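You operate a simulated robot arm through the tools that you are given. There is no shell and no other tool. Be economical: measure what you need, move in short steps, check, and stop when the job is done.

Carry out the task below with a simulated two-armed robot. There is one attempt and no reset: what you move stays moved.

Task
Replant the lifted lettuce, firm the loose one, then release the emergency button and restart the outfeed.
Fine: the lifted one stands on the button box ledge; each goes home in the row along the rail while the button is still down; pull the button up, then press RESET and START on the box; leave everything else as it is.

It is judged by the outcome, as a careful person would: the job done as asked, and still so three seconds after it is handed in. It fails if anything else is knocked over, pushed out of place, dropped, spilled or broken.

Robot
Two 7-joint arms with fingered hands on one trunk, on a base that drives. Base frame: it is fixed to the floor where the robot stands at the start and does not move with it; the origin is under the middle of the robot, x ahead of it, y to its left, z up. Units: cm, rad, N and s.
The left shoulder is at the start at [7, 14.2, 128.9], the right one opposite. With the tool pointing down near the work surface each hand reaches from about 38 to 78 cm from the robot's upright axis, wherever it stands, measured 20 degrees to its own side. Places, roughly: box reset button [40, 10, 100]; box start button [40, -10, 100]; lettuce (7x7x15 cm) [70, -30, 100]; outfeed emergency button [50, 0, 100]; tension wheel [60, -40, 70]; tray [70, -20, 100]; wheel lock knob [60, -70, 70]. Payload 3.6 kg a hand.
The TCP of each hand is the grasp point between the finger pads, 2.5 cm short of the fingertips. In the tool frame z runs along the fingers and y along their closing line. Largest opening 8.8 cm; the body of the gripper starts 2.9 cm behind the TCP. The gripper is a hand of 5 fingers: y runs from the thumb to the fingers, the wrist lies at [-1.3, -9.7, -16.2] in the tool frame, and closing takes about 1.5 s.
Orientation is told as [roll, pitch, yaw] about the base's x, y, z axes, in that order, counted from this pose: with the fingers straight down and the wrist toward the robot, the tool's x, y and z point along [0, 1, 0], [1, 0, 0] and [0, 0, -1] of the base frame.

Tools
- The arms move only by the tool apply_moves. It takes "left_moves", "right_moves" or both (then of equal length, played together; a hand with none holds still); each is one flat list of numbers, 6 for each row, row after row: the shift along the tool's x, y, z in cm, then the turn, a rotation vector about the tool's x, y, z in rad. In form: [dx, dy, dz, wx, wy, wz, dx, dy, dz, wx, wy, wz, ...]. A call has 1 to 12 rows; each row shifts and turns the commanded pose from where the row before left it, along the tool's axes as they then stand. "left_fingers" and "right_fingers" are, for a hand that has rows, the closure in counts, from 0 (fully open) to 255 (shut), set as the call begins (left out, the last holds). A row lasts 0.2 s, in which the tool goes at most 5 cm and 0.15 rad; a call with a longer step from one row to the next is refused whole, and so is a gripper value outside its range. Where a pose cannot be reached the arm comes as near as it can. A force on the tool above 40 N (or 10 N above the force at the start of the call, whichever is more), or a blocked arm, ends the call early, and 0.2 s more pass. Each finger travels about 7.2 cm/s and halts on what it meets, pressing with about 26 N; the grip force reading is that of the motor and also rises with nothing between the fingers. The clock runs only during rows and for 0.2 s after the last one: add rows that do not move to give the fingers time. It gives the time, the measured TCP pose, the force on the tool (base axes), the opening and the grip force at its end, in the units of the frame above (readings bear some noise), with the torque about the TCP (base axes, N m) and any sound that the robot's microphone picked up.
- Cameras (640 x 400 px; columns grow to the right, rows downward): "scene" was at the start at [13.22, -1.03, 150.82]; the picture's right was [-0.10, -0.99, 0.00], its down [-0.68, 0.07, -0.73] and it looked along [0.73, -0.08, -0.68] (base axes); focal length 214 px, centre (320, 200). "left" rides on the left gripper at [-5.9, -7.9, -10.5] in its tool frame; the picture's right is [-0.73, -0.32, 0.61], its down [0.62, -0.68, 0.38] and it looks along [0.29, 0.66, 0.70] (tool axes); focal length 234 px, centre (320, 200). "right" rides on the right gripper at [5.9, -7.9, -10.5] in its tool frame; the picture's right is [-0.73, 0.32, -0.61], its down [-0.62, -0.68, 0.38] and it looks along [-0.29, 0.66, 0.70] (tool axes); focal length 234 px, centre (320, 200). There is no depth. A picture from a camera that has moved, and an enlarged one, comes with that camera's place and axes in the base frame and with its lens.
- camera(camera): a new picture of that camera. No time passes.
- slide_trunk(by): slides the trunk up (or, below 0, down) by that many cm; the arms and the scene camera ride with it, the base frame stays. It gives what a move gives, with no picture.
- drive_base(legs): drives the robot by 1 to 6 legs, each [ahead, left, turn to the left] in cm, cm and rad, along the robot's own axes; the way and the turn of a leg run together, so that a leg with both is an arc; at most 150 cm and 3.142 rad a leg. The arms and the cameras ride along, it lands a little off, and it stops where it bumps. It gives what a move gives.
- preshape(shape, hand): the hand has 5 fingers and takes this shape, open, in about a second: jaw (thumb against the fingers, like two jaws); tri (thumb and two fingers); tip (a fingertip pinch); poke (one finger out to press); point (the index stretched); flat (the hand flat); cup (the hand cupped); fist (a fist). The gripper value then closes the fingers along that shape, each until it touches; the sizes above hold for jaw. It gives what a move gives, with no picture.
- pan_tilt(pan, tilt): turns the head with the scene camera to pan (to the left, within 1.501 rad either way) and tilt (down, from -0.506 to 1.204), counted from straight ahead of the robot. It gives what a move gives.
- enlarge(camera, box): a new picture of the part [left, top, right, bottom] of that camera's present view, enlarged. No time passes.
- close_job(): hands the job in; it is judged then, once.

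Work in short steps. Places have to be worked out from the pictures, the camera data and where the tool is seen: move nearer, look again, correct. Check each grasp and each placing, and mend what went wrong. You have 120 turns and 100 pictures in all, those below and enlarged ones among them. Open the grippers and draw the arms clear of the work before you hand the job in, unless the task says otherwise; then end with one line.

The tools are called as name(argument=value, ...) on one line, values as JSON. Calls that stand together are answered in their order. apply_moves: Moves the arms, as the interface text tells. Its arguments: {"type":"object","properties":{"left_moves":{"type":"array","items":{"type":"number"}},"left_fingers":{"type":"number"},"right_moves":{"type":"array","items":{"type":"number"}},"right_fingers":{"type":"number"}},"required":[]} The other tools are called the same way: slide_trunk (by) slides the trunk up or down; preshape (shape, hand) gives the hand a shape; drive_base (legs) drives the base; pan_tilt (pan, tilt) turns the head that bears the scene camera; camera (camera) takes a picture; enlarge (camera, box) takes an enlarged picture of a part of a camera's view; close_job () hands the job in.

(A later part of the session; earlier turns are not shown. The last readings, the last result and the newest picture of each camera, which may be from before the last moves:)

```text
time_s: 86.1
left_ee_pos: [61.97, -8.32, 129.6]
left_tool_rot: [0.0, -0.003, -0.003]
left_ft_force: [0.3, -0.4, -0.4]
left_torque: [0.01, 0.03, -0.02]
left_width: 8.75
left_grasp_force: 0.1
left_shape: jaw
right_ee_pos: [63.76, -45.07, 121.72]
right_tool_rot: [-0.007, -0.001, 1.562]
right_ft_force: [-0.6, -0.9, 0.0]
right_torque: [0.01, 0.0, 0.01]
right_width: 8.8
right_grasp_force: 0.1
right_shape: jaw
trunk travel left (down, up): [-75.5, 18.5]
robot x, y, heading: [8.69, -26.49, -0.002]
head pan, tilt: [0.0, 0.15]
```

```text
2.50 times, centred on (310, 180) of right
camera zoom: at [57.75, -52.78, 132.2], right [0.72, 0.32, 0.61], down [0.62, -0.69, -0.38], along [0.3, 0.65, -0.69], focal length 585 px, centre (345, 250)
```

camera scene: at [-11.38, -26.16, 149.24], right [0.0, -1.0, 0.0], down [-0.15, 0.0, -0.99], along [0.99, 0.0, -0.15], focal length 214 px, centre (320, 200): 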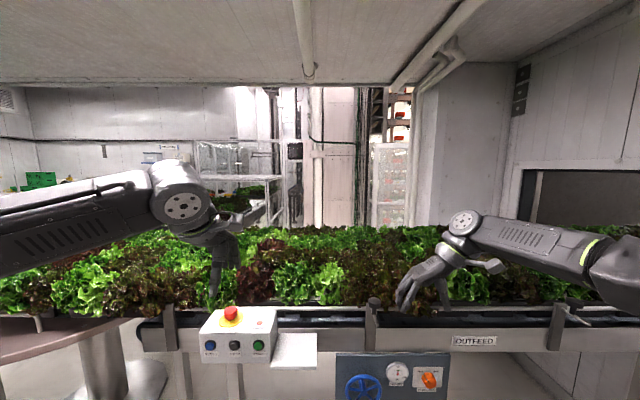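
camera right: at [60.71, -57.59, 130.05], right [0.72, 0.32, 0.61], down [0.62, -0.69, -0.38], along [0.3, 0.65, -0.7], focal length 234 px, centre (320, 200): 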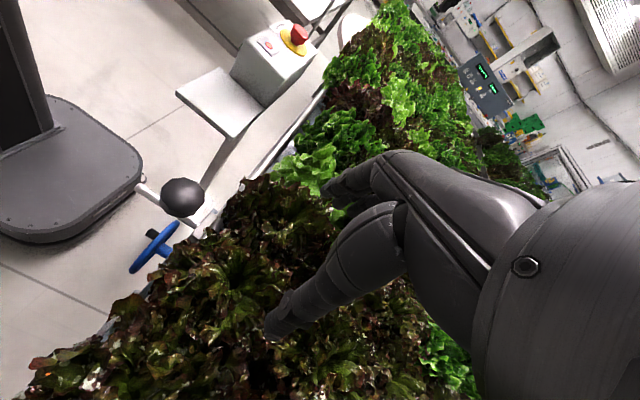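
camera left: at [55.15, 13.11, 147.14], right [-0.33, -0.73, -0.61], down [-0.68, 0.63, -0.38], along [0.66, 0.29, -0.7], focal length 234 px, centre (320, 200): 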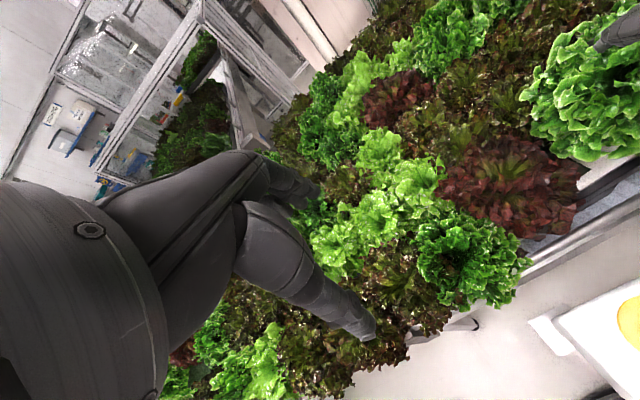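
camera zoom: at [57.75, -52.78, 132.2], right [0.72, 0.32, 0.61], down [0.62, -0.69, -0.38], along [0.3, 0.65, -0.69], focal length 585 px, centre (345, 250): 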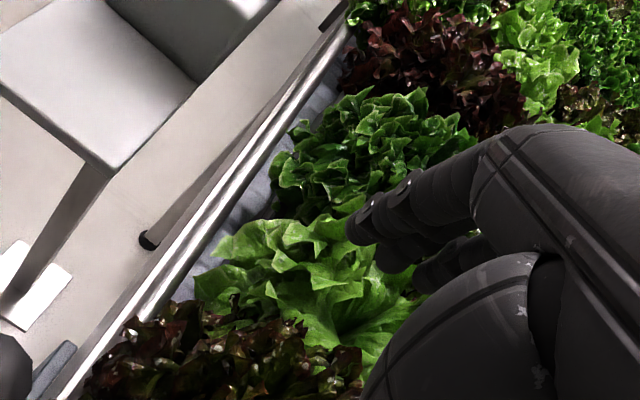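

From this side its heart reads (71.8,-30.4), in line with the row. To finish firming, I'll grip it once more across the row (this yaw) and press straight down.

apply_moves(right_moves=[-2, 3.7, 0, 0, 0, 0, -2, 3.7, 0, 0, 0, 0, -2, 3.7, 0, 0, 0, 0, -2, 3.7, 2, 0, 0, 0, 0, 0, 2, 0, 0, 0, 0, 0, 0, 0, 0, 0])

pan_tilt(pan=0, tilt=0.75)

camera(camera="scene")

camera(camera="right")

```text
time_s: 87.5
left_ee_pos: [61.98, -8.07, 129.54]
left_tool_rot: [-0.001, -0.001, -0.002]
left_ft_force: [-0.1, -1.6, 0.5]
left_torque: [0.02, 0.01, 0.01]
left_width: 8.74
left_grasp_force: 0.1
left_shape: jaw
right_ee_pos: [63.67, -35.27, 116.04]
right_tool_rot: [-0.008, 0.002, 1.562]
right_ft_force: [-0.3, -0.2, 0.5]
right_torque: [-0.01, 0.01, 0.0]
right_width: 8.77
right_grasp_force: 0.1
right_shape: jaw
right hand out of reach, approached as far as the arm can: row 2, 3, 4
trunk travel left (down, up): [-75.5, 18.5]
robot x, y, heading: [8.85, -26.4, -0.003]
head pan, tilt: [0.0, 0.15]
```

```text
time_s: 88.5
left_ee_pos: [62.09, -8.1, 129.57]
left_tool_rot: [-0.001, -0.001, -0.002]
left_ft_force: [-0.3, -0.7, 0.4]
left_torque: [-0.01, -0.02, -0.01]
left_width: 8.79
left_grasp_force: 0.1
left_shape: jaw
right_ee_pos: [63.69, -35.3, 116.12]
right_tool_rot: [-0.006, 0.0, 1.562]
right_ft_force: [-1.2, 0.5, -0.1]
right_torque: [0.01, 0.05, -0.01]
right_width: 8.78
right_grasp_force: 0.1
right_shape: jaw
trunk travel left (down, up): [-75.5, 18.5]
robot x, y, heading: [8.7, -26.37, -0.005]
head pan, tilt: [0.0, 0.75]
```

```text
53 pictures are left
camera scene: at [22.03, -26.38, 143.81], right [0.0, -1.0, 0.0], down [-0.68, 0.0, -0.73], along [0.73, 0.0, -0.68], focal length 214 px, centre (320, 200)
```

scene: 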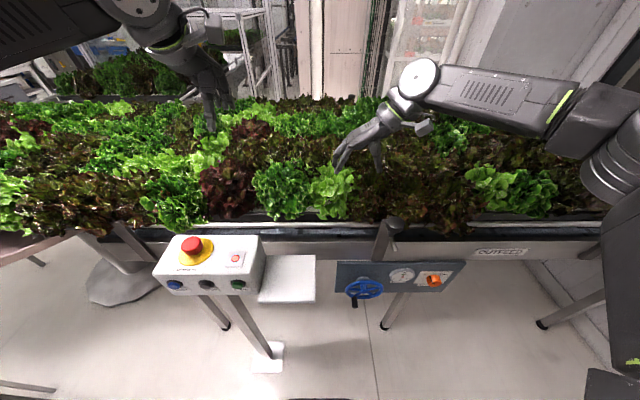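

```text
52 pictures are left
camera right: at [57.7, -43.04, 126.64], right [0.72, 0.32, 0.61], down [0.62, -0.69, -0.38], along [0.3, 0.65, -0.7], focal length 234 px, centre (320, 200)
```

right: 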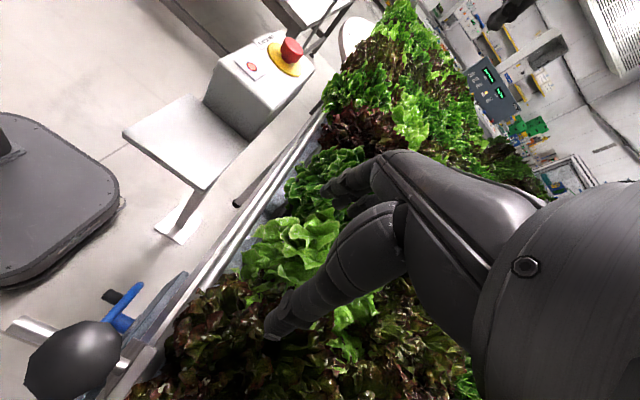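

Out of reach this way. I conclude the far fingers earlier touched the core because I was ~1 cm short of x≈72, so its base is at ~72. I'll turn the hand back, drive left, and press on the heart from above with closed fingers.

apply_moves(right_moves=[0, -2, -2, 0, 0, 0.145, 0, -2, -2, 0, 0, 0.145, 0, 0, -1, 0, 0, 0.145, 0, 0, -1, 0, 0, 0.145, 0, 0, 0, 0, 0, 0.145, 0, 0, 0, 0, 0, 0.145, 0, 0, 0, 0, 0, 0.145, 0, 0, 0, 0, 0, 0.145, 0, 0, 0, 0, 0, 0.145, 0, 0, 0, 0, 0, 0.145, 0, 0, 0, 0, 0, 0.115], right_fingers=255)

drive_base(legs=[[0, 22, 0]])

apply_moves(right_moves=[0, 0, 0, 0, 0, 0])

camera(camera="right")

```text
time_s: 90.9
left_ee_pos: [62.01, -8.05, 129.56]
left_tool_rot: [0.0, 0.001, -0.001]
left_ft_force: [1.0, 0.3, 0.8]
left_torque: [0.0, 0.03, 0.01]
left_width: 8.76
left_grasp_force: 0.0
left_shape: jaw
right_ee_pos: [63.28, -39.36, 121.99]
right_tool_rot: [-0.002, -0.009, -0.006]
right_ft_force: [0.3, -0.8, -0.4]
right_torque: [0.0, 0.01, -0.03]
right_width: 0.0
right_grasp_force: 25.9
right_shape: jaw
trunk travel left (down, up): [-75.5, 18.5]
robot x, y, heading: [8.72, -26.01, -0.005]
head pan, tilt: [0.0, 0.75]
```

```text
time_s: 92.6
left_ee_pos: [62.06, 13.72, 129.48]
left_tool_rot: [-0.001, 0.003, -0.003]
left_ft_force: [0.0, 0.4, 0.4]
left_torque: [0.04, -0.04, -0.02]
left_width: 8.77
left_grasp_force: 0.0
left_shape: jaw
right_ee_pos: [63.17, -17.47, 122.09]
right_tool_rot: [-0.001, -0.007, -0.002]
right_ft_force: [-1.1, -0.3, 0.6]
right_torque: [0.0, 0.0, -0.02]
right_width: 0.0
right_grasp_force: 26.3
right_shape: jaw
trunk travel left (down, up): [-75.5, 18.5]
robot x, y, heading: [9.02, -4.4, 0.001]
head pan, tilt: [0.0, 0.75]
```

```text
time_s: 93.0
left_ee_pos: [62.27, 13.83, 129.6]
left_tool_rot: [0.001, 0.0, -0.001]
left_ft_force: [0.8, -0.2, 0.1]
left_torque: [0.0, 0.0, 0.0]
left_width: 8.75
left_grasp_force: 0.0
left_shape: jaw
right_ee_pos: [63.25, -17.26, 122.15]
right_tool_rot: [0.0, -0.008, -0.002]
right_ft_force: [-0.4, 0.1, -0.2]
right_torque: [0.03, 0.0, 0.02]
right_width: 0.0
right_grasp_force: 25.9
right_shape: jaw
trunk travel left (down, up): [-75.5, 18.5]
robot x, y, heading: [8.93, -3.95, -0.005]
head pan, tilt: [0.0, 0.75]
```

```text
51 pictures are left
camera right: at [55.35, -11.44, 132.64], right [0.32, -0.73, 0.61], down [-0.68, -0.62, -0.39], along [0.66, -0.29, -0.69], focal length 234 px, centre (320, 200)
```

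right: 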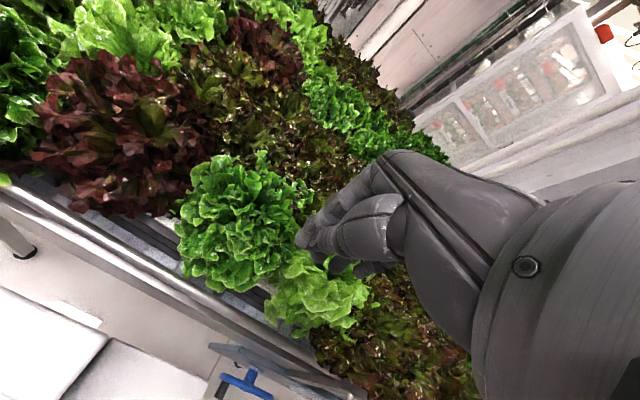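

The hand is closed and points down. I move above the loose heart at (71.9,-30.3).

apply_moves(right_moves=[-3.3, 2.2, 0, 0, 0, 0, -3.3, 2.2, 0, 0, 0, 0, -3.3, 2.2, 0, 0, 0, 0, -3.1, 2.1, 2, 0, 0, 0, 0, 0, 3, 0, 0, 0, 0, 0, 0, 0, 0, 0])

apply_moves(right_moves=[0, 0, 1.5, 0, 0, 0, 0, 0, 1.5, 0, 0, 0, 0, 0, 1, 0, 0, 0, 0, 0, 0, 0, 0, 0])

camera(camera="right")

```text
time_s: 94.4
left_ee_pos: [62.1, 13.9, 129.6]
left_tool_rot: [-0.002, 0.0, -0.003]
left_ft_force: [0.0, -0.5, -0.1]
left_torque: [0.0, -0.01, 0.0]
left_width: 8.76
left_grasp_force: 0.1
left_shape: jaw
right_ee_pos: [72.0, -30.29, 117.35]
right_tool_rot: [-0.002, -0.007, -0.001]
right_ft_force: [-0.1, -0.4, -0.4]
right_torque: [-0.01, 0.0, -0.01]
right_width: 0.01
right_grasp_force: 25.9
right_shape: jaw
trunk travel left (down, up): [-75.5, 18.5]
robot x, y, heading: [8.94, -4.01, -0.009]
head pan, tilt: [0.0, 0.75]
```

```text
time_s: 95.4
left_ee_pos: [62.1, 13.82, 129.61]
left_tool_rot: [-0.002, 0.001, -0.003]
left_ft_force: [-0.2, 0.3, -0.7]
left_torque: [-0.03, 0.0, 0.04]
left_width: 8.77
left_grasp_force: 0.0
left_shape: jaw
right_ee_pos: [72.02, -30.18, 113.15]
right_tool_rot: [-0.001, -0.008, -0.003]
right_ft_force: [0.5, 0.0, -0.6]
right_torque: [0.0, 0.01, -0.03]
right_width: 0.0
right_grasp_force: 26.3
right_shape: jaw
trunk travel left (down, up): [-75.5, 18.5]
robot x, y, heading: [8.71, -4.26, -0.001]
head pan, tilt: [0.0, 0.75]
```

```text
50 pictures are left
camera right: at [64.01, -24.28, 123.69], right [0.32, -0.73, 0.61], down [-0.68, -0.62, -0.39], along [0.66, -0.29, -0.69], focal length 234 px, centre (320, 200)
```

right: 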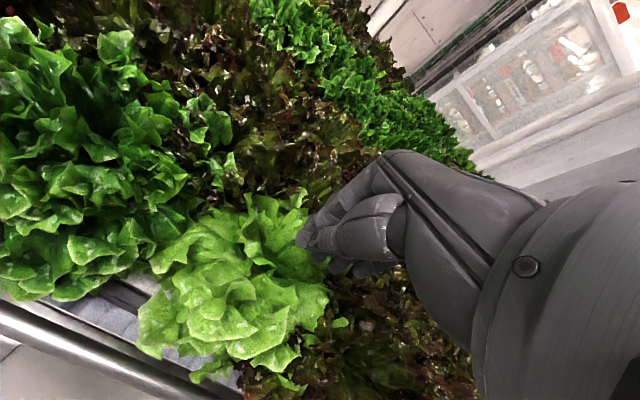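

Tip height is still above it. Rather than poke, I re-grip centred at (72,-30.2): closing will read out any x-lean as side force. I rise, open, and descend.

apply_moves(right_moves=[0, 0, -2, 0, 0, 0, 0, 0, 0, 0, 0, 0, 0, 0, 0, 0, 0, 0, 0, 0, 0, 0, 0, 0, 0, 0, 0, 0, 0, 0, 0, 0, 0, 0, 0, 0], right_fingers=0)

apply_moves(right_moves=[0, 0, 2.5, 0, 0, 0, 0, 0, 2.5, 0, 0, 0, 0, 0, 2, 0, 0, 0, 0, 0, 1, 0, 0, 0, 0, 0, 1, 0, 0, 0, 0, 0, 0, 0, 0, 0])

```text
time_s: 96.8
left_ee_pos: [62.0, 13.9, 129.57]
left_tool_rot: [-0.001, 0.0, -0.003]
left_ft_force: [-0.4, 0.6, -0.3]
left_torque: [0.01, -0.02, -0.01]
left_width: 8.74
left_grasp_force: 0.1
left_shape: jaw
right_ee_pos: [72.1, -30.32, 115.29]
right_tool_rot: [-0.002, -0.006, -0.004]
right_ft_force: [0.6, 0.4, -0.7]
right_torque: [0.02, -0.02, -0.04]
right_width: 8.75
right_grasp_force: 0.0
right_shape: jaw
trunk travel left (down, up): [-75.5, 18.5]
robot x, y, heading: [8.95, -4.3, -0.002]
head pan, tilt: [0.0, 0.75]
```

```text
time_s: 98.2
left_ee_pos: [62.04, 13.88, 129.57]
left_tool_rot: [-0.002, 0.0, -0.003]
left_ft_force: [0.1, -0.4, -0.2]
left_torque: [0.01, -0.01, 0.02]
left_width: 8.79
left_grasp_force: 0.1
left_shape: jaw
right_ee_pos: [72.24, -30.43, 106.08]
right_tool_rot: [-0.002, -0.006, -0.003]
right_ft_force: [0.6, 0.8, -0.2]
right_torque: [-0.01, -0.01, -0.03]
right_width: 8.78
right_grasp_force: 0.0
right_shape: jaw
trunk travel left (down, up): [-75.5, 18.5]
robot x, y, heading: [9.0, -4.01, -0.001]
head pan, tilt: [0.0, 0.75]
```

Free descent to 106. I lower to 104.3 and close.

apply_moves(right_moves=[0, 0, 0.9, 0, 0, 0, 0, 0, 0.9, 0, 0, 0, 0, 0, 0, 0, 0, 0])

apply_moves(right_moves=[0, 0, 0, 0, 0, 0, 0, 0, 0, 0, 0, 0, 0, 0, 0, 0, 0, 0, 0, 0, 0, 0, 0, 0, 0, 0, 0, 0, 0, 0, 0, 0, 0, 0, 0, 0, 0, 0, 0, 0, 0, 0, 0, 0, 0, 0, 0, 0], right_fingers=190)

```text
time_s: 99.0
left_ee_pos: [62.03, 13.91, 129.55]
left_tool_rot: [-0.002, 0.002, -0.002]
left_ft_force: [0.1, -0.6, 0.0]
left_torque: [0.0, -0.01, 0.0]
left_width: 8.75
left_grasp_force: 0.0
left_shape: jaw
right_ee_pos: [72.21, -30.42, 104.36]
right_tool_rot: [-0.001, -0.008, -0.003]
right_ft_force: [2.9, 1.0, 2.7]
right_torque: [-0.02, -0.1, 0.01]
right_width: 8.78
right_grasp_force: 0.1
right_shape: jaw
trunk travel left (down, up): [-75.5, 18.5]
robot x, y, heading: [8.91, -4.38, -0.005]
head pan, tilt: [0.0, 0.75]
```

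```text
time_s: 100.8
left_ee_pos: [62.08, 13.84, 129.54]
left_tool_rot: [-0.001, 0.0, -0.004]
left_ft_force: [0.2, 0.4, -0.9]
left_torque: [0.01, -0.02, 0.0]
left_width: 8.74
left_grasp_force: 0.1
left_shape: jaw
right_ee_pos: [72.27, -30.37, 104.33]
right_tool_rot: [-0.002, -0.004, -0.003]
right_ft_force: [2.6, 0.5, -0.2]
right_torque: [0.03, -0.1, -0.03]
right_width: 5.7
right_grasp_force: 26.2
right_shape: jaw
trunk travel left (down, up): [-75.5, 18.5]
robot x, y, heading: [8.7, -4.05, -0.001]
head pan, tilt: [0.0, 0.75]
```

Closed with little side force (plant nearly upright here). I press down stepwise.

apply_moves(right_moves=[0, 0, 0.5, 0, 0, 0, 0, 0, 0, 0, 0, 0])

apply_moves(right_moves=[0, 0, 0.5, 0, 0, 0, 0, 0, 0, 0, 0, 0])

apply_moves(right_moves=[0, 0, 0.4, 0, 0, 0, 0, 0, 0, 0, 0, 0])

```text
time_s: 101.4
left_ee_pos: [61.99, 14.08, 129.57]
left_tool_rot: [-0.001, -0.002, -0.002]
left_ft_force: [0.2, 0.3, 0.3]
left_torque: [0.01, 0.02, -0.01]
left_width: 8.77
left_grasp_force: 0.2
left_shape: jaw
right_ee_pos: [72.16, -30.13, 103.99]
right_tool_rot: [-0.002, -0.012, -0.002]
right_ft_force: [8.1, 1.6, 18.3]
right_torque: [-0.08, -0.21, 0.09]
right_width: 5.63
right_grasp_force: 26.3
right_shape: jaw
trunk travel left (down, up): [-75.5, 18.5]
robot x, y, heading: [8.9, -4.22, -0.003]
head pan, tilt: [0.0, 0.75]
```

```text
time_s: 102.0
left_ee_pos: [62.09, 14.12, 129.6]
left_tool_rot: [-0.004, -0.003, -0.001]
left_ft_force: [-0.6, 0.4, 0.2]
left_torque: [0.02, -0.02, 0.02]
left_width: 8.79
left_grasp_force: 0.1
left_shape: jaw
right_ee_pos: [72.11, -30.04, 103.54]
right_tool_rot: [-0.005, -0.011, -0.003]
right_ft_force: [15.6, 2.3, 28.9]
right_torque: [-0.11, -0.55, 0.18]
right_width: 5.62
right_grasp_force: 26.0
right_shape: jaw
trunk travel left (down, up): [-75.5, 18.5]
robot x, y, heading: [8.66, -4.25, -0.002]
head pan, tilt: [0.0, 0.75]
```

```text
time_s: 102.6
left_ee_pos: [62.03, 14.17, 129.59]
left_tool_rot: [-0.004, -0.003, -0.004]
left_ft_force: [-0.2, 0.2, 0.5]
left_torque: [-0.04, 0.02, 0.02]
left_width: 8.77
left_grasp_force: 0.1
left_shape: jaw
right_ee_pos: [72.21, -30.17, 103.15]
right_tool_rot: [-0.004, -0.01, -0.001]
right_ft_force: [21.0, 1.5, 37.2]
right_torque: [-0.12, -0.82, 0.26]
right_width: 5.62
right_grasp_force: 26.6
right_shape: jaw
trunk travel left (down, up): [-75.5, 18.5]
robot x, y, heading: [8.98, -4.24, -0.0]
head pan, tilt: [0.0, 0.75]
```

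A slanted reaction (+x 21, up 37) means the cup wedges on the hole's near edge. I ease off, move +x 0.7, and press again.

apply_moves(right_moves=[0, 0, -1.2, 0, 0, 0, 0, 0.4, 0, 0, 0, 0, 0, 0.4, 0, 0, 0, 0, 0, 0, 0, 0, 0, 0])

apply_moves(right_moves=[0, 0, 0.5, 0, 0, 0, 0, 0, 0, 0, 0, 0])

apply_moves(right_moves=[0, 0, 0.5, 0, 0, 0, 0, 0, 0, 0, 0, 0])

```text
time_s: 103.6
left_ee_pos: [62.23, 13.89, 129.54]
left_tool_rot: [-0.002, 0.001, -0.003]
left_ft_force: [0.5, -0.4, 0.0]
left_torque: [-0.01, 0.02, -0.02]
left_width: 8.76
left_grasp_force: 0.0
left_shape: jaw
right_ee_pos: [72.82, -30.38, 104.02]
right_tool_rot: [-0.003, -0.003, -0.004]
right_ft_force: [-0.1, 1.3, -0.5]
right_torque: [0.11, 0.03, 0.0]
right_width: 5.65
right_grasp_force: 25.6
right_shape: jaw
trunk travel left (down, up): [-75.5, 18.5]
robot x, y, heading: [8.68, -4.03, -0.004]
head pan, tilt: [0.0, 0.75]
```

```text
time_s: 104.2
left_ee_pos: [62.03, 13.86, 129.57]
left_tool_rot: [-0.002, -0.001, -0.002]
left_ft_force: [0.2, -0.2, -0.1]
left_torque: [-0.01, 0.0, -0.01]
left_width: 8.75
left_grasp_force: 0.0
left_shape: jaw
right_ee_pos: [72.91, -30.46, 103.63]
right_tool_rot: [-0.002, -0.007, -0.002]
right_ft_force: [-0.8, 1.2, 0.1]
right_torque: [0.1, 0.04, 0.02]
right_width: 5.62
right_grasp_force: 26.2
right_shape: jaw
trunk travel left (down, up): [-75.5, 18.5]
robot x, y, heading: [8.88, -4.5, -0.006]
head pan, tilt: [0.0, 0.75]
```

```text
time_s: 104.8
left_ee_pos: [61.91, 13.97, 129.55]
left_tool_rot: [-0.001, -0.002, -0.002]
left_ft_force: [-0.3, -0.2, 0.0]
left_torque: [-0.01, 0.0, -0.02]
left_width: 8.76
left_grasp_force: 0.1
left_shape: jaw
right_ee_pos: [72.9, -30.27, 103.47]
right_tool_rot: [-0.003, -0.01, -0.001]
right_ft_force: [4.0, 0.3, 17.1]
right_torque: [0.05, 0.08, 0.06]
right_width: 5.65
right_grasp_force: 25.4
right_shape: jaw
trunk travel left (down, up): [-75.5, 18.5]
robot x, y, heading: [8.98, -4.39, -0.003]
head pan, tilt: [0.0, 0.75]
```

Now the reaction is nearly pure vertical and it went 0.5 cm deeper: a rim seat. One more press to confirm a firm stop.

apply_moves(right_moves=[0, 0.2, 0.5, 0, 0, 0, 0, 0, 0, 0, 0, 0])

apply_moves(right_moves=[0, 0, -0.8, 0, 0, 0, 0, 0, 0, 0, 0, 0, 0, 0, 0, 0, 0, 0])

camera(camera="right")

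```text
time_s: 105.4
left_ee_pos: [61.62, 14.04, 129.91]
left_tool_rot: [-0.003, -0.002, -0.003]
left_ft_force: [0.6, 0.4, -0.3]
left_torque: [-0.02, 0.0, 0.02]
left_width: 8.78
left_grasp_force: 0.0
left_shape: jaw
right_ee_pos: [72.87, -30.15, 103.15]
right_tool_rot: [-0.003, -0.014, -0.004]
right_ft_force: [5.6, 0.0, 31.5]
right_torque: [-0.08, -0.19, 0.09]
right_width: 5.56
right_grasp_force: 26.2
right_shape: jaw
trunk travel left (down, up): [-75.5, 18.5]
robot x, y, heading: [9.0, -4.35, -0.004]
head pan, tilt: [0.0, 0.75]
```

```text
time_s: 106.2
left_ee_pos: [62.15, 13.97, 129.56]
left_tool_rot: [-0.004, 0.002, -0.003]
left_ft_force: [0.2, 0.4, 0.2]
left_torque: [0.0, 0.0, 0.02]
left_width: 8.78
left_grasp_force: 0.0
left_shape: jaw
right_ee_pos: [73.02, -30.26, 103.44]
right_tool_rot: [-0.003, -0.006, -0.003]
right_ft_force: [-0.7, 3.7, 2.0]
right_torque: [0.14, 0.07, 0.02]
right_width: 5.51
right_grasp_force: 26.0
right_shape: jaw
trunk travel left (down, up): [-75.5, 18.5]
robot x, y, heading: [8.68, -4.41, -0.0]
head pan, tilt: [0.0, 0.75]
```

```text
49 pictures are left
camera right: at [65.04, -24.31, 114.0], right [0.32, -0.73, 0.61], down [-0.68, -0.62, -0.38], along [0.66, -0.29, -0.69], focal length 234 px, centre (320, 200)
```

right: 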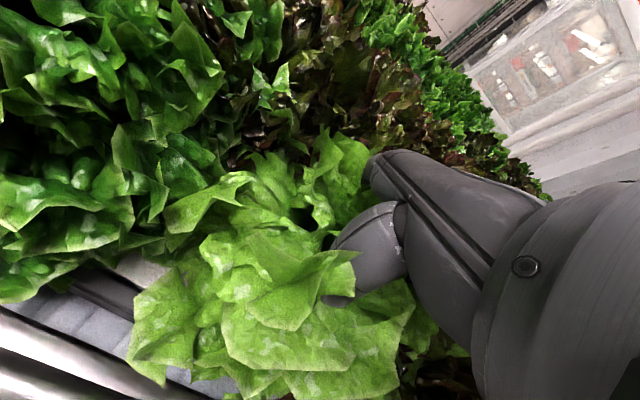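

It's at a firm stop. I release, rise, and then recheck the replanted one the same way, since it may have been gripped ~0.7 cm short too.

apply_moves(right_moves=[0.2, 0, 0, 0, 0, 0, 0, 0, 0, 0, 0, 0, 0, 0, 0, 0, 0, 0, 0, 0, 0, 0, 0, 0, 0, 0, 0, 0, 0, 0], right_fingers=0)

apply_moves(right_moves=[0, 0, -1.5, 0, 0, 0, 0, 0, -3, 0, 0, 0, 0, 0, -4, 0, 0, 0, 0, 0, -4, 0, 0, 0, 0, 0, -3, 0, 0, 0])

camera(camera="right")

enlarge(camera="scene", box=[270, 80, 450, 200])

```text
time_s: 107.4
left_ee_pos: [62.21, 13.86, 129.6]
left_tool_rot: [0.0, 0.001, -0.003]
left_ft_force: [0.2, 0.5, 0.5]
left_torque: [0.01, -0.03, -0.03]
left_width: 8.76
left_grasp_force: 0.0
left_shape: jaw
right_ee_pos: [73.03, -30.2, 103.5]
right_tool_rot: [-0.001, -0.008, -0.004]
right_ft_force: [0.5, 0.7, -0.5]
right_torque: [-0.03, 0.0, -0.01]
right_width: 8.77
right_grasp_force: 0.1
right_shape: jaw
trunk travel left (down, up): [-75.5, 18.5]
robot x, y, heading: [8.82, -4.55, -0.003]
head pan, tilt: [0.0, 0.75]
```

```text
time_s: 108.6
left_ee_pos: [61.95, 14.0, 129.58]
left_tool_rot: [-0.002, -0.001, -0.005]
left_ft_force: [0.1, 0.6, -0.2]
left_torque: [0.03, 0.01, 0.0]
left_width: 8.77
left_grasp_force: 0.2
left_shape: jaw
right_ee_pos: [72.91, -30.27, 118.98]
right_tool_rot: [-0.002, -0.005, -0.001]
right_ft_force: [0.4, 0.3, 0.7]
right_torque: [-0.05, -0.01, -0.01]
right_width: 8.79
right_grasp_force: 0.1
right_shape: jaw
trunk travel left (down, up): [-75.5, 18.5]
robot x, y, heading: [8.9, -4.16, -0.004]
head pan, tilt: [0.0, 0.75]
```

```text
48 pictures are left
camera right: at [64.94, -24.26, 129.54], right [0.32, -0.73, 0.61], down [-0.68, -0.62, -0.39], along [0.66, -0.29, -0.69], focal length 234 px, centre (320, 200)
```

right: 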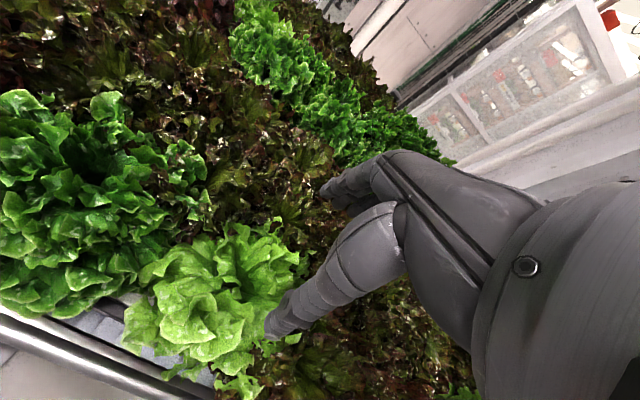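

```text
3.33 times, centred on (360, 140) of scene
camera zoom: at [22.06, -4.36, 143.81], right [0.0, -1.0, 0.0], down [-0.68, 0.0, -0.73], along [0.73, 0.0, -0.68], focal length 715 px, centre (187, 400)
```

zoom: 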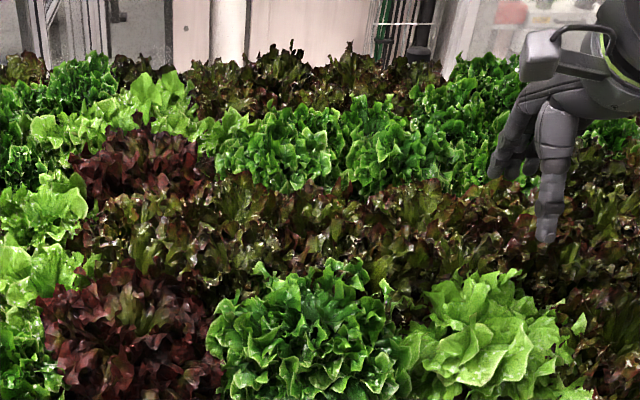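

The firmed one now shows a level rosette. Next I drive left 6 cm and re-grip the replanted one at x≈72.6 to press it to its seat.

drive_base(legs=[[2, 6, 0]])

slide_trunk(by=-3)

apply_moves(right_moves=[0, 0, -2, 0, 0, 0, 0, 0, 0, 0, 0, 0])

```text
time_s: 109.6
left_ee_pos: [63.98, 19.28, 129.71]
left_tool_rot: [0.003, -0.003, -0.006]
left_ft_force: [0.1, -0.5, -0.2]
left_torque: [0.04, -0.02, 0.02]
left_width: 8.77
left_grasp_force: 0.0
left_shape: jaw
right_ee_pos: [74.82, -24.91, 118.85]
right_tool_rot: [0.002, -0.007, -0.003]
right_ft_force: [0.3, -0.8, 0.6]
right_torque: [0.04, -0.01, -0.01]
right_width: 8.76
right_grasp_force: 0.0
right_shape: jaw
trunk travel left (down, up): [-75.5, 18.5]
robot x, y, heading: [10.75, 1.96, -0.004]
head pan, tilt: [0.0, 0.75]
```

```text
time_s: 110.4
left_ee_pos: [64.21, 20.07, 126.51]
left_tool_rot: [-0.001, 0.0, -0.003]
left_ft_force: [-0.3, -0.1, -0.1]
left_torque: [0.0, 0.01, 0.0]
left_width: 8.78
left_grasp_force: 0.1
left_shape: jaw
right_ee_pos: [74.92, -24.14, 116.0]
right_tool_rot: [-0.004, -0.005, -0.004]
right_ft_force: [-0.6, 0.2, 0.2]
right_torque: [0.02, 0.0, 0.01]
right_width: 8.78
right_grasp_force: 0.2
right_shape: jaw
trunk travel left (down, up): [-72.5, 21.5]
robot x, y, heading: [10.74, 1.71, -0.004]
head pan, tilt: [0.0, 0.75]
```

```text
time_s: 111.0
left_ee_pos: [64.18, 19.84, 126.52]
left_tool_rot: [-0.002, -0.001, -0.004]
left_ft_force: [-0.7, 0.9, 0.3]
left_torque: [0.02, -0.01, -0.01]
left_width: 8.76
left_grasp_force: 0.1
left_shape: jaw
right_ee_pos: [74.94, -24.21, 118.09]
right_tool_rot: [-0.001, -0.005, -0.003]
right_ft_force: [0.0, -0.4, 0.3]
right_torque: [-0.01, 0.01, 0.01]
right_width: 8.77
right_grasp_force: 0.1
right_shape: jaw
trunk travel left (down, up): [-72.5, 21.5]
robot x, y, heading: [10.87, 1.95, -0.003]
head pan, tilt: [0.0, 0.75]
```

I move above (72.5,-15) and descend to 105.5.

apply_moves(right_moves=[3.1, -0.8, 0, 0, 0, 0, 3.1, -0.8, 0, 0, 0, 0, 3, -0.8, 0, 0, 0, 0, 0, 0, 2.5, 0, 0, 0, 0, 0, 2.5, 0, 0, 0, 0, 0, 2.5, 0, 0, 0, 0, 0, 2.5, 0, 0, 0, 0, 0, 2.5, 0, 0, 0, 0, 0, 0, 0, 0, 0])

camera(camera="right")

```text
time_s: 113.0
left_ee_pos: [63.92, 19.81, 126.58]
left_tool_rot: [0.0, 0.0, -0.004]
left_ft_force: [-0.4, 0.6, -0.2]
left_torque: [0.0, 0.02, 0.01]
left_width: 8.8
left_grasp_force: 0.0
left_shape: jaw
right_ee_pos: [72.53, -15.1, 105.48]
right_tool_rot: [-0.002, -0.008, -0.004]
right_ft_force: [-0.2, 0.7, 0.9]
right_torque: [0.0, 0.0, 0.0]
right_width: 8.76
right_grasp_force: 0.1
right_shape: jaw
trunk travel left (down, up): [-72.5, 21.5]
robot x, y, heading: [10.76, 1.98, -0.003]
head pan, tilt: [0.0, 0.75]
```

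```text
46 pictures are left
camera right: at [64.67, -9.13, 116.01], right [0.32, -0.73, 0.61], down [-0.68, -0.62, -0.39], along [0.66, -0.29, -0.69], focal length 234 px, centre (320, 200)
```

right: 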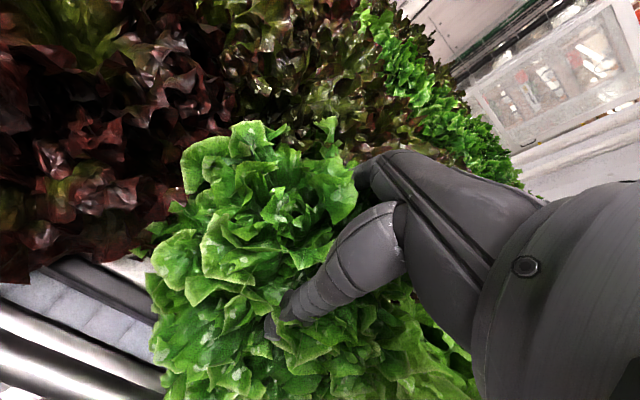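

Free of contact. I lower to 104.3 and close, then read the load.

apply_moves(right_moves=[0, 0, 0.6, 0, 0, 0, 0, 0, 0.6, 0, 0, 0])

apply_moves(right_moves=[0, 0, 0, 0, 0, 0, 0, 0, 0, 0, 0, 0, 0, 0, 0, 0, 0, 0, 0, 0, 0, 0, 0, 0, 0, 0, 0, 0, 0, 0, 0, 0, 0, 0, 0, 0, 0, 0, 0, 0, 0, 0, 0, 0, 0, 0, 0, 0], right_fingers=190)

apply_moves(right_moves=[0, 0, 0.5, 0, 0, 0, 0, 0, 0, 0, 0, 0])

```text
time_s: 113.6
left_ee_pos: [64.13, 19.81, 126.61]
left_tool_rot: [0.0, 0.0, -0.003]
left_ft_force: [-0.1, 0.3, -0.5]
left_torque: [-0.02, -0.01, 0.01]
left_width: 8.78
left_grasp_force: 0.1
left_shape: jaw
right_ee_pos: [72.47, -15.25, 104.27]
right_tool_rot: [-0.002, -0.008, -0.003]
right_ft_force: [0.3, 0.3, 0.7]
right_torque: [-0.01, 0.0, 0.0]
right_width: 8.79
right_grasp_force: 0.0
right_shape: jaw
trunk travel left (down, up): [-72.5, 21.5]
robot x, y, heading: [10.72, 2.01, -0.003]
head pan, tilt: [0.0, 0.75]
```

```text
time_s: 115.4
left_ee_pos: [64.13, 19.8, 126.55]
left_tool_rot: [0.001, 0.0, -0.003]
left_ft_force: [-0.4, -0.6, -1.4]
left_torque: [0.01, 0.0, 0.0]
left_width: 8.76
left_grasp_force: 0.2
left_shape: jaw
right_ee_pos: [72.62, -15.27, 104.2]
right_tool_rot: [-0.002, -0.007, -0.004]
right_ft_force: [1.4, -0.1, 0.5]
right_torque: [0.04, -0.06, 0.0]
right_width: 5.99
right_grasp_force: 25.4
right_shape: jaw
trunk travel left (down, up): [-72.5, 21.5]
robot x, y, heading: [10.95, 2.05, -0.0]
head pan, tilt: [0.0, 0.75]
```

```text
time_s: 116.0
left_ee_pos: [63.92, 19.87, 126.7]
left_tool_rot: [-0.001, -0.001, -0.004]
left_ft_force: [0.7, 0.2, 0.2]
left_torque: [0.02, -0.04, 0.02]
left_width: 8.79
left_grasp_force: 0.0
left_shape: jaw
right_ee_pos: [72.59, -15.06, 104.02]
right_tool_rot: [-0.003, -0.01, -0.003]
right_ft_force: [7.9, -0.3, 22.6]
right_torque: [-0.06, -0.05, 0.01]
right_width: 5.87
right_grasp_force: 26.3
right_shape: jaw
trunk travel left (down, up): [-72.5, 21.5]
robot x, y, heading: [10.9, 2.07, 0.001]
head pan, tilt: [0.0, 0.75]
```

Stiff at once (22 N within 0.2 cm): it's essentially seated. I shift +x 0.3 and press once more.

apply_moves(right_moves=[0, 0, -0.5, 0, 0, 0, 0, 0.35, 0, 0, 0, 0, 0, 0, 0, 0, 0, 0])

apply_moves(right_moves=[0, 0, 0.5, 0, 0, 0, 0, 0, 0, 0, 0, 0])

apply_moves(right_moves=[0, 0, 0.4, 0, 0, 0, 0, 0, 0, 0, 0, 0])

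```text
time_s: 116.8
left_ee_pos: [64.1, 19.95, 126.61]
left_tool_rot: [-0.002, -0.001, -0.004]
left_ft_force: [1.3, 0.3, 0.6]
left_torque: [-0.01, 0.01, -0.02]
left_width: 8.77
left_grasp_force: 0.1
left_shape: jaw
right_ee_pos: [72.81, -15.23, 104.08]
right_tool_rot: [-0.003, -0.004, -0.004]
right_ft_force: [-1.6, 0.4, 2.4]
right_torque: [0.01, 0.16, -0.03]
right_width: 5.9
right_grasp_force: 26.6
right_shape: jaw
trunk travel left (down, up): [-72.5, 21.5]
robot x, y, heading: [10.85, 1.8, -0.004]
head pan, tilt: [0.0, 0.75]
```

```text
time_s: 117.4
left_ee_pos: [63.97, 19.91, 126.65]
left_tool_rot: [-0.003, -0.003, -0.004]
left_ft_force: [0.3, -0.3, -0.1]
left_torque: [-0.03, 0.0, 0.0]
left_width: 8.74
left_grasp_force: 0.1
left_shape: jaw
right_ee_pos: [72.87, -15.18, 104.01]
right_tool_rot: [-0.003, -0.01, -0.003]
right_ft_force: [4.1, -0.9, 20.7]
right_torque: [-0.02, 0.16, 0.02]
right_width: 5.93
right_grasp_force: 26.4
right_shape: jaw
trunk travel left (down, up): [-72.5, 21.5]
robot x, y, heading: [10.53, 1.63, -0.005]
head pan, tilt: [0.0, 0.75]
```

```text
time_s: 118.0
left_ee_pos: [63.71, 20.07, 126.67]
left_tool_rot: [-0.001, -0.005, -0.002]
left_ft_force: [0.1, 0.9, 0.3]
left_torque: [0.01, 0.0, 0.01]
left_width: 8.81
left_grasp_force: 0.2
left_shape: jaw
right_ee_pos: [72.7, -15.07, 103.62]
right_tool_rot: [-0.002, -0.016, -0.005]
right_ft_force: [7.1, -1.2, 32.9]
right_torque: [-0.1, -0.26, -0.02]
right_width: 5.84
right_grasp_force: 25.7
right_shape: jaw
trunk travel left (down, up): [-72.5, 21.5]
robot x, y, heading: [11.02, 1.73, -0.004]
head pan, tilt: [0.0, 0.75]
```

The replanted one is at a firm stop. I ease off, release, rise and inspect both.

apply_moves(right_moves=[0, 0, -0.7, 0, 0, 0, 0, 0, 0, 0, 0, 0])

apply_moves(right_moves=[0, 0, 0, 0, 0, 0, 0, 0, 0, 0, 0, 0, 0, 0, 0, 0, 0, 0, 0, 0, 0, 0, 0, 0, 0, 0, 0, 0, 0, 0], right_fingers=0)

apply_moves(right_moves=[0, 0, -1.5, 0, 0, 0, 0, 0, -3, 0, 0, 0, 0, 0, -4, 0, 0, 0, 0, 0, -4, 0, 0, 0, 0, 0, -4, 0, 0, 0, -3, -3, -1, 0, 0, 0, -3, -3, 0, 0, 0, 0, -3, -3, 0, 0, 0, 0])

pan_tilt(pan=-0.2, tilt=0.85)

camera(camera="scene")

camera(camera="right")

```text
time_s: 118.6
left_ee_pos: [64.09, 19.86, 126.72]
left_tool_rot: [-0.002, -0.001, -0.003]
left_ft_force: [-0.5, 0.1, -0.5]
left_torque: [-0.04, -0.02, 0.0]
left_width: 8.77
left_grasp_force: 0.1
left_shape: jaw
right_ee_pos: [72.8, -15.14, 103.84]
right_tool_rot: [-0.002, -0.005, -0.005]
right_ft_force: [1.8, 0.5, 6.9]
right_torque: [0.01, 0.02, 0.02]
right_width: 5.78
right_grasp_force: 26.0
right_shape: jaw
trunk travel left (down, up): [-72.5, 21.5]
robot x, y, heading: [10.9, 1.59, -0.006]
head pan, tilt: [0.0, 0.75]
```

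```text
time_s: 119.8
left_ee_pos: [64.06, 19.69, 126.6]
left_tool_rot: [-0.001, 0.0, -0.005]
left_ft_force: [-0.5, -0.1, 0.2]
left_torque: [0.03, 0.0, 0.01]
left_width: 8.78
left_grasp_force: 0.1
left_shape: jaw
right_ee_pos: [72.95, -15.18, 103.99]
right_tool_rot: [-0.002, -0.005, -0.003]
right_ft_force: [-0.2, 0.0, 0.7]
right_torque: [0.03, -0.04, 0.01]
right_width: 8.77
right_grasp_force: 0.1
right_shape: jaw
trunk travel left (down, up): [-72.5, 21.5]
robot x, y, heading: [11.18, 2.03, -0.005]
head pan, tilt: [0.0, 0.75]
```

```text
time_s: 121.6
left_ee_pos: [64.1, 19.74, 126.65]
left_tool_rot: [0.001, -0.002, -0.002]
left_ft_force: [0.1, -0.5, 0.0]
left_torque: [0.0, -0.01, -0.01]
left_width: 8.77
left_grasp_force: 0.0
left_shape: jaw
right_ee_pos: [64.07, -24.15, 121.38]
right_tool_rot: [-0.001, -0.007, -0.004]
right_ft_force: [0.5, 0.4, 0.3]
right_torque: [0.03, 0.01, -0.02]
right_width: 8.79
right_grasp_force: 0.0
right_shape: jaw
trunk travel left (down, up): [-72.5, 21.5]
robot x, y, heading: [10.76, 1.54, -0.004]
head pan, tilt: [0.0, 0.75]
```

```text
time_s: 122.3
left_ee_pos: [64.05, 19.83, 126.54]
left_tool_rot: [-0.002, -0.001, -0.003]
left_ft_force: [0.1, 0.4, -0.2]
left_torque: [-0.01, -0.02, 0.03]
left_width: 8.78
left_grasp_force: 0.0
left_shape: jaw
right_ee_pos: [64.14, -24.07, 121.46]
right_tool_rot: [-0.002, -0.007, -0.005]
right_ft_force: [0.7, -0.2, -0.4]
right_torque: [-0.02, -0.01, -0.02]
right_width: 8.79
right_grasp_force: 0.1
right_shape: jaw
trunk travel left (down, up): [-72.5, 21.5]
robot x, y, heading: [11.01, 1.97, -0.002]
head pan, tilt: [-0.201, 0.85]
```

```text
45 pictures are left
camera scene: at [23.46, 0.06, 140.0], right [-0.2, -0.98, 0.0], down [-0.74, 0.15, -0.66], along [0.65, -0.13, -0.75], focal length 214 px, centre (320, 200)
```

scene: 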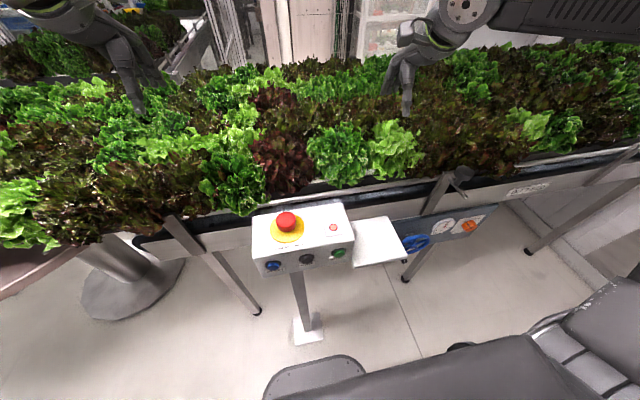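

```text
44 pictures are left
camera right: at [56.23, -18.08, 131.99], right [0.32, -0.73, 0.61], down [-0.68, -0.62, -0.39], along [0.66, -0.29, -0.69], focal length 234 px, centre (320, 200)
```

right: 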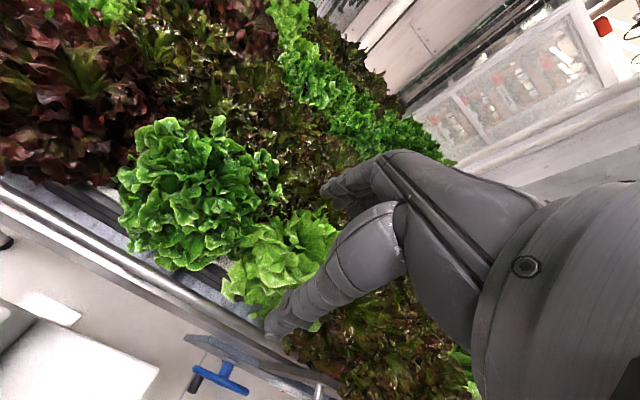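

Both lettuces stand properly in the row. Next is the emergency button at ~(50.2,1.5,104); I drive back and right so the left hand reaches it comfortably.

drive_base(legs=[[-14, -12, 0]])

pan_tilt(pan=0.2, tilt=0.8)

camera(camera="scene")

camera(camera="left")

```text
time_s: 123.8
left_ee_pos: [50.21, 7.87, 126.5]
left_tool_rot: [-0.001, 0.001, -0.003]
left_ft_force: [0.4, 0.2, -0.4]
left_torque: [-0.01, -0.02, 0.0]
left_width: 8.78
left_grasp_force: 0.1
left_shape: jaw
right_ee_pos: [50.28, -35.97, 121.45]
right_tool_rot: [-0.003, -0.006, -0.003]
right_ft_force: [0.1, 0.0, 0.6]
right_torque: [-0.01, 0.04, 0.01]
right_width: 8.79
right_grasp_force: 0.1
right_shape: jaw
trunk travel left (down, up): [-72.5, 21.5]
robot x, y, heading: [-2.96, -10.86, -0.003]
head pan, tilt: [-0.201, 0.85]
```

```text
time_s: 124.7
left_ee_pos: [50.08, 7.63, 126.59]
left_tool_rot: [0.002, 0.0, -0.003]
left_ft_force: [1.0, -0.5, 0.4]
left_torque: [-0.03, 0.03, -0.01]
left_width: 8.77
left_grasp_force: 0.0
left_shape: jaw
right_ee_pos: [50.12, -36.22, 121.41]
right_tool_rot: [-0.002, -0.007, -0.002]
right_ft_force: [0.6, -0.2, 0.3]
right_torque: [-0.04, -0.03, -0.01]
right_width: 8.8
right_grasp_force: 0.1
right_shape: jaw
trunk travel left (down, up): [-72.5, 21.5]
robot x, y, heading: [-3.1, -10.39, -0.003]
head pan, tilt: [0.201, 0.799]
```

```text
43 pictures are left
camera scene: at [9.69, -8.94, 140.41], right [0.19, -0.98, 0.0], down [-0.7, -0.14, -0.7], along [0.68, 0.14, -0.72], focal length 214 px, centre (320, 200)
```

scene: 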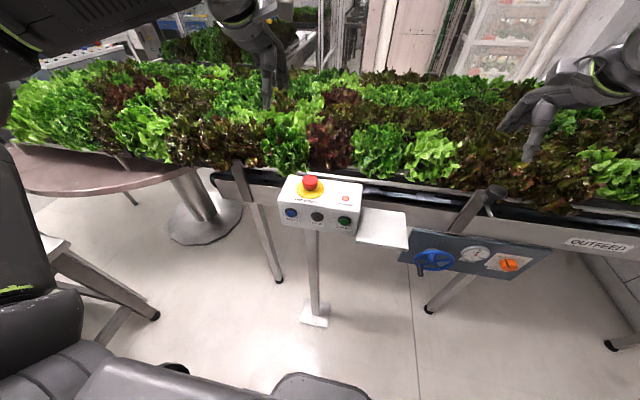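

```text
42 pictures are left
camera left: at [42.13, 1.99, 137.18], right [-0.32, -0.73, -0.61], down [-0.68, 0.63, -0.38], along [0.66, 0.29, -0.7], focal length 234 px, centre (320, 200)
```

left: 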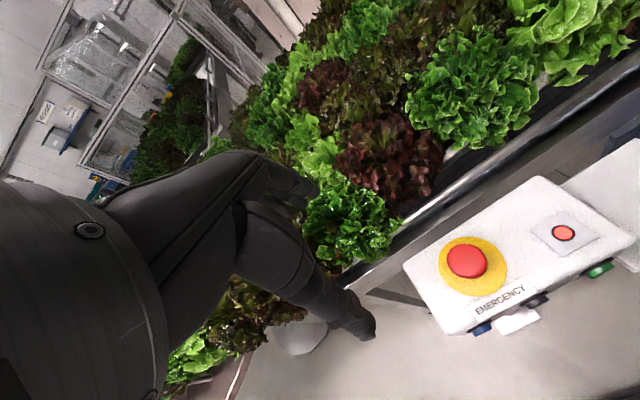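

Button reads ~(49.8,1.6,104.5) from both. I bring the left hand above it to z≈112 and check.

apply_moves(left_moves=[-2, -0.1, 3.5, 0, 0, 0, -2, -0.1, 3.5, 0, 0, 0, -2.05, 0, 3.5, 0, 0, 0, 0, 0, 3.5, 0, 0, 0, 0, 0, 0, 0, 0, 0], left_fingers=0)

camera(camera="left")

enlarge(camera="scene", box=[240, 120, 400, 240])

```text
time_s: 125.9
left_ee_pos: [49.95, 1.67, 112.5]
left_tool_rot: [0.001, -0.002, -0.003]
left_ft_force: [1.1, 1.1, -0.4]
left_torque: [0.04, -0.01, -0.02]
left_width: 8.78
left_grasp_force: 0.1
left_shape: jaw
right_ee_pos: [50.18, -36.22, 121.33]
right_tool_rot: [-0.001, -0.006, -0.004]
right_ft_force: [0.1, 0.6, 0.7]
right_torque: [0.0, 0.03, 0.01]
right_width: 8.78
right_grasp_force: 0.1
right_shape: jaw
trunk travel left (down, up): [-72.5, 21.5]
robot x, y, heading: [-3.4, -10.72, -0.007]
head pan, tilt: [0.201, 0.799]
```

```text
41 pictures are left
camera left: at [42.01, -4.07, 123.13], right [-0.32, -0.73, -0.61], down [-0.68, 0.63, -0.38], along [0.66, 0.29, -0.7], focal length 234 px, centre (320, 200)
```

left: 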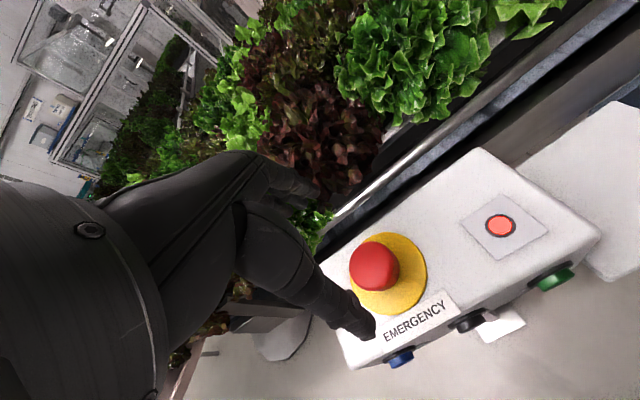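

```text
3.33 times, centred on (320, 180) of scene
camera zoom: at [9.66, -8.92, 140.41], right [0.2, -0.98, 0.0], down [-0.7, -0.14, -0.7], along [0.68, 0.14, -0.72], focal length 715 px, centre (320, 267)
```

zoom: 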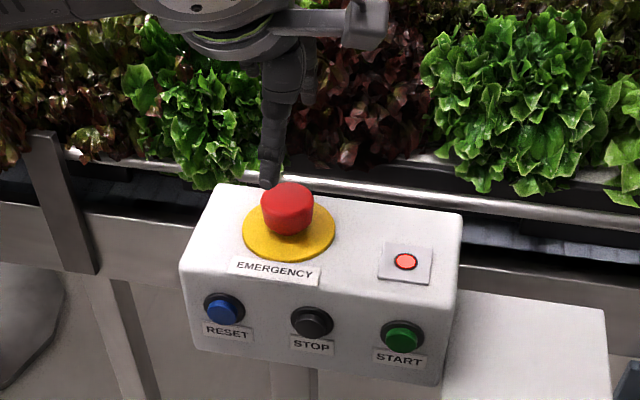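

Button confirmed at (49.8,1.7). I descend to z≈105.3 and look.

apply_moves(left_moves=[0, -0.1, 2.5, 0, 0, 0, 0, 0, 2.5, 0, 0, 0, 0, 0, 2, 0, 0, 0, 0, 0, 0, 0, 0, 0])

camera(camera="left")

enlarge(camera="scene", box=[270, 140, 370, 215])

```text
time_s: 126.9
left_ee_pos: [50.03, 1.67, 105.52]
left_tool_rot: [0.0, 0.001, -0.005]
left_ft_force: [0.6, 0.5, -0.4]
left_torque: [-0.04, 0.0, -0.01]
left_width: 8.74
left_grasp_force: 0.0
left_shape: jaw
right_ee_pos: [50.14, -36.17, 121.54]
right_tool_rot: [0.0, -0.006, -0.004]
right_ft_force: [0.8, -0.5, 0.6]
right_torque: [0.01, 0.01, 0.01]
right_width: 8.77
right_grasp_force: 0.0
right_shape: jaw
trunk travel left (down, up): [-72.5, 21.5]
robot x, y, heading: [-3.38, -10.51, -0.005]
head pan, tilt: [0.201, 0.799]
```

```text
39 pictures are left
camera left: at [42.03, -3.96, 116.07], right [-0.32, -0.73, -0.61], down [-0.68, 0.63, -0.38], along [0.66, 0.29, -0.7], focal length 234 px, centre (320, 200)
```

left: 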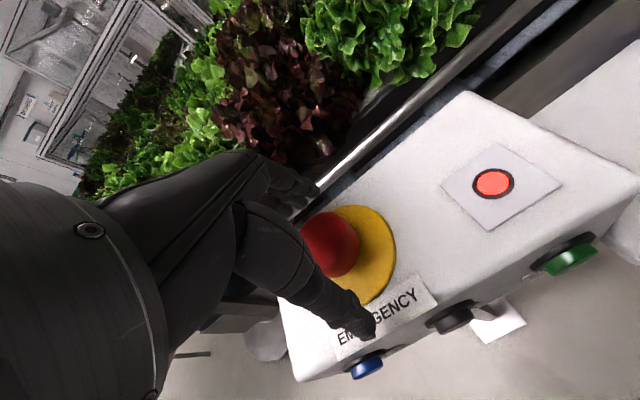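

```text
5.33 times, centred on (320, 178) of scene
camera zoom: at [9.71, -8.9, 140.41], right [0.2, -0.98, 0.0], down [-0.7, -0.14, -0.7], along [0.68, 0.14, -0.72], focal length 1144 px, centre (320, 320)
```

zoom: 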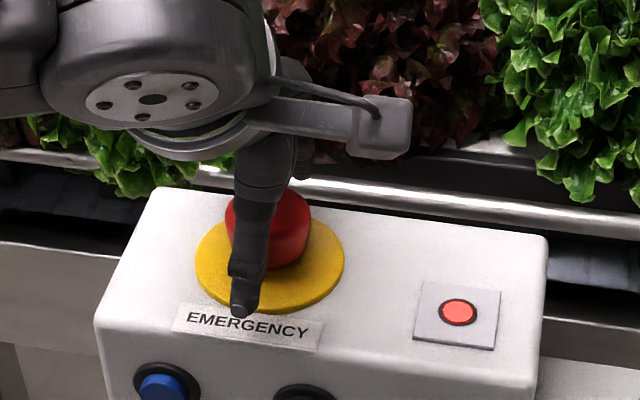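

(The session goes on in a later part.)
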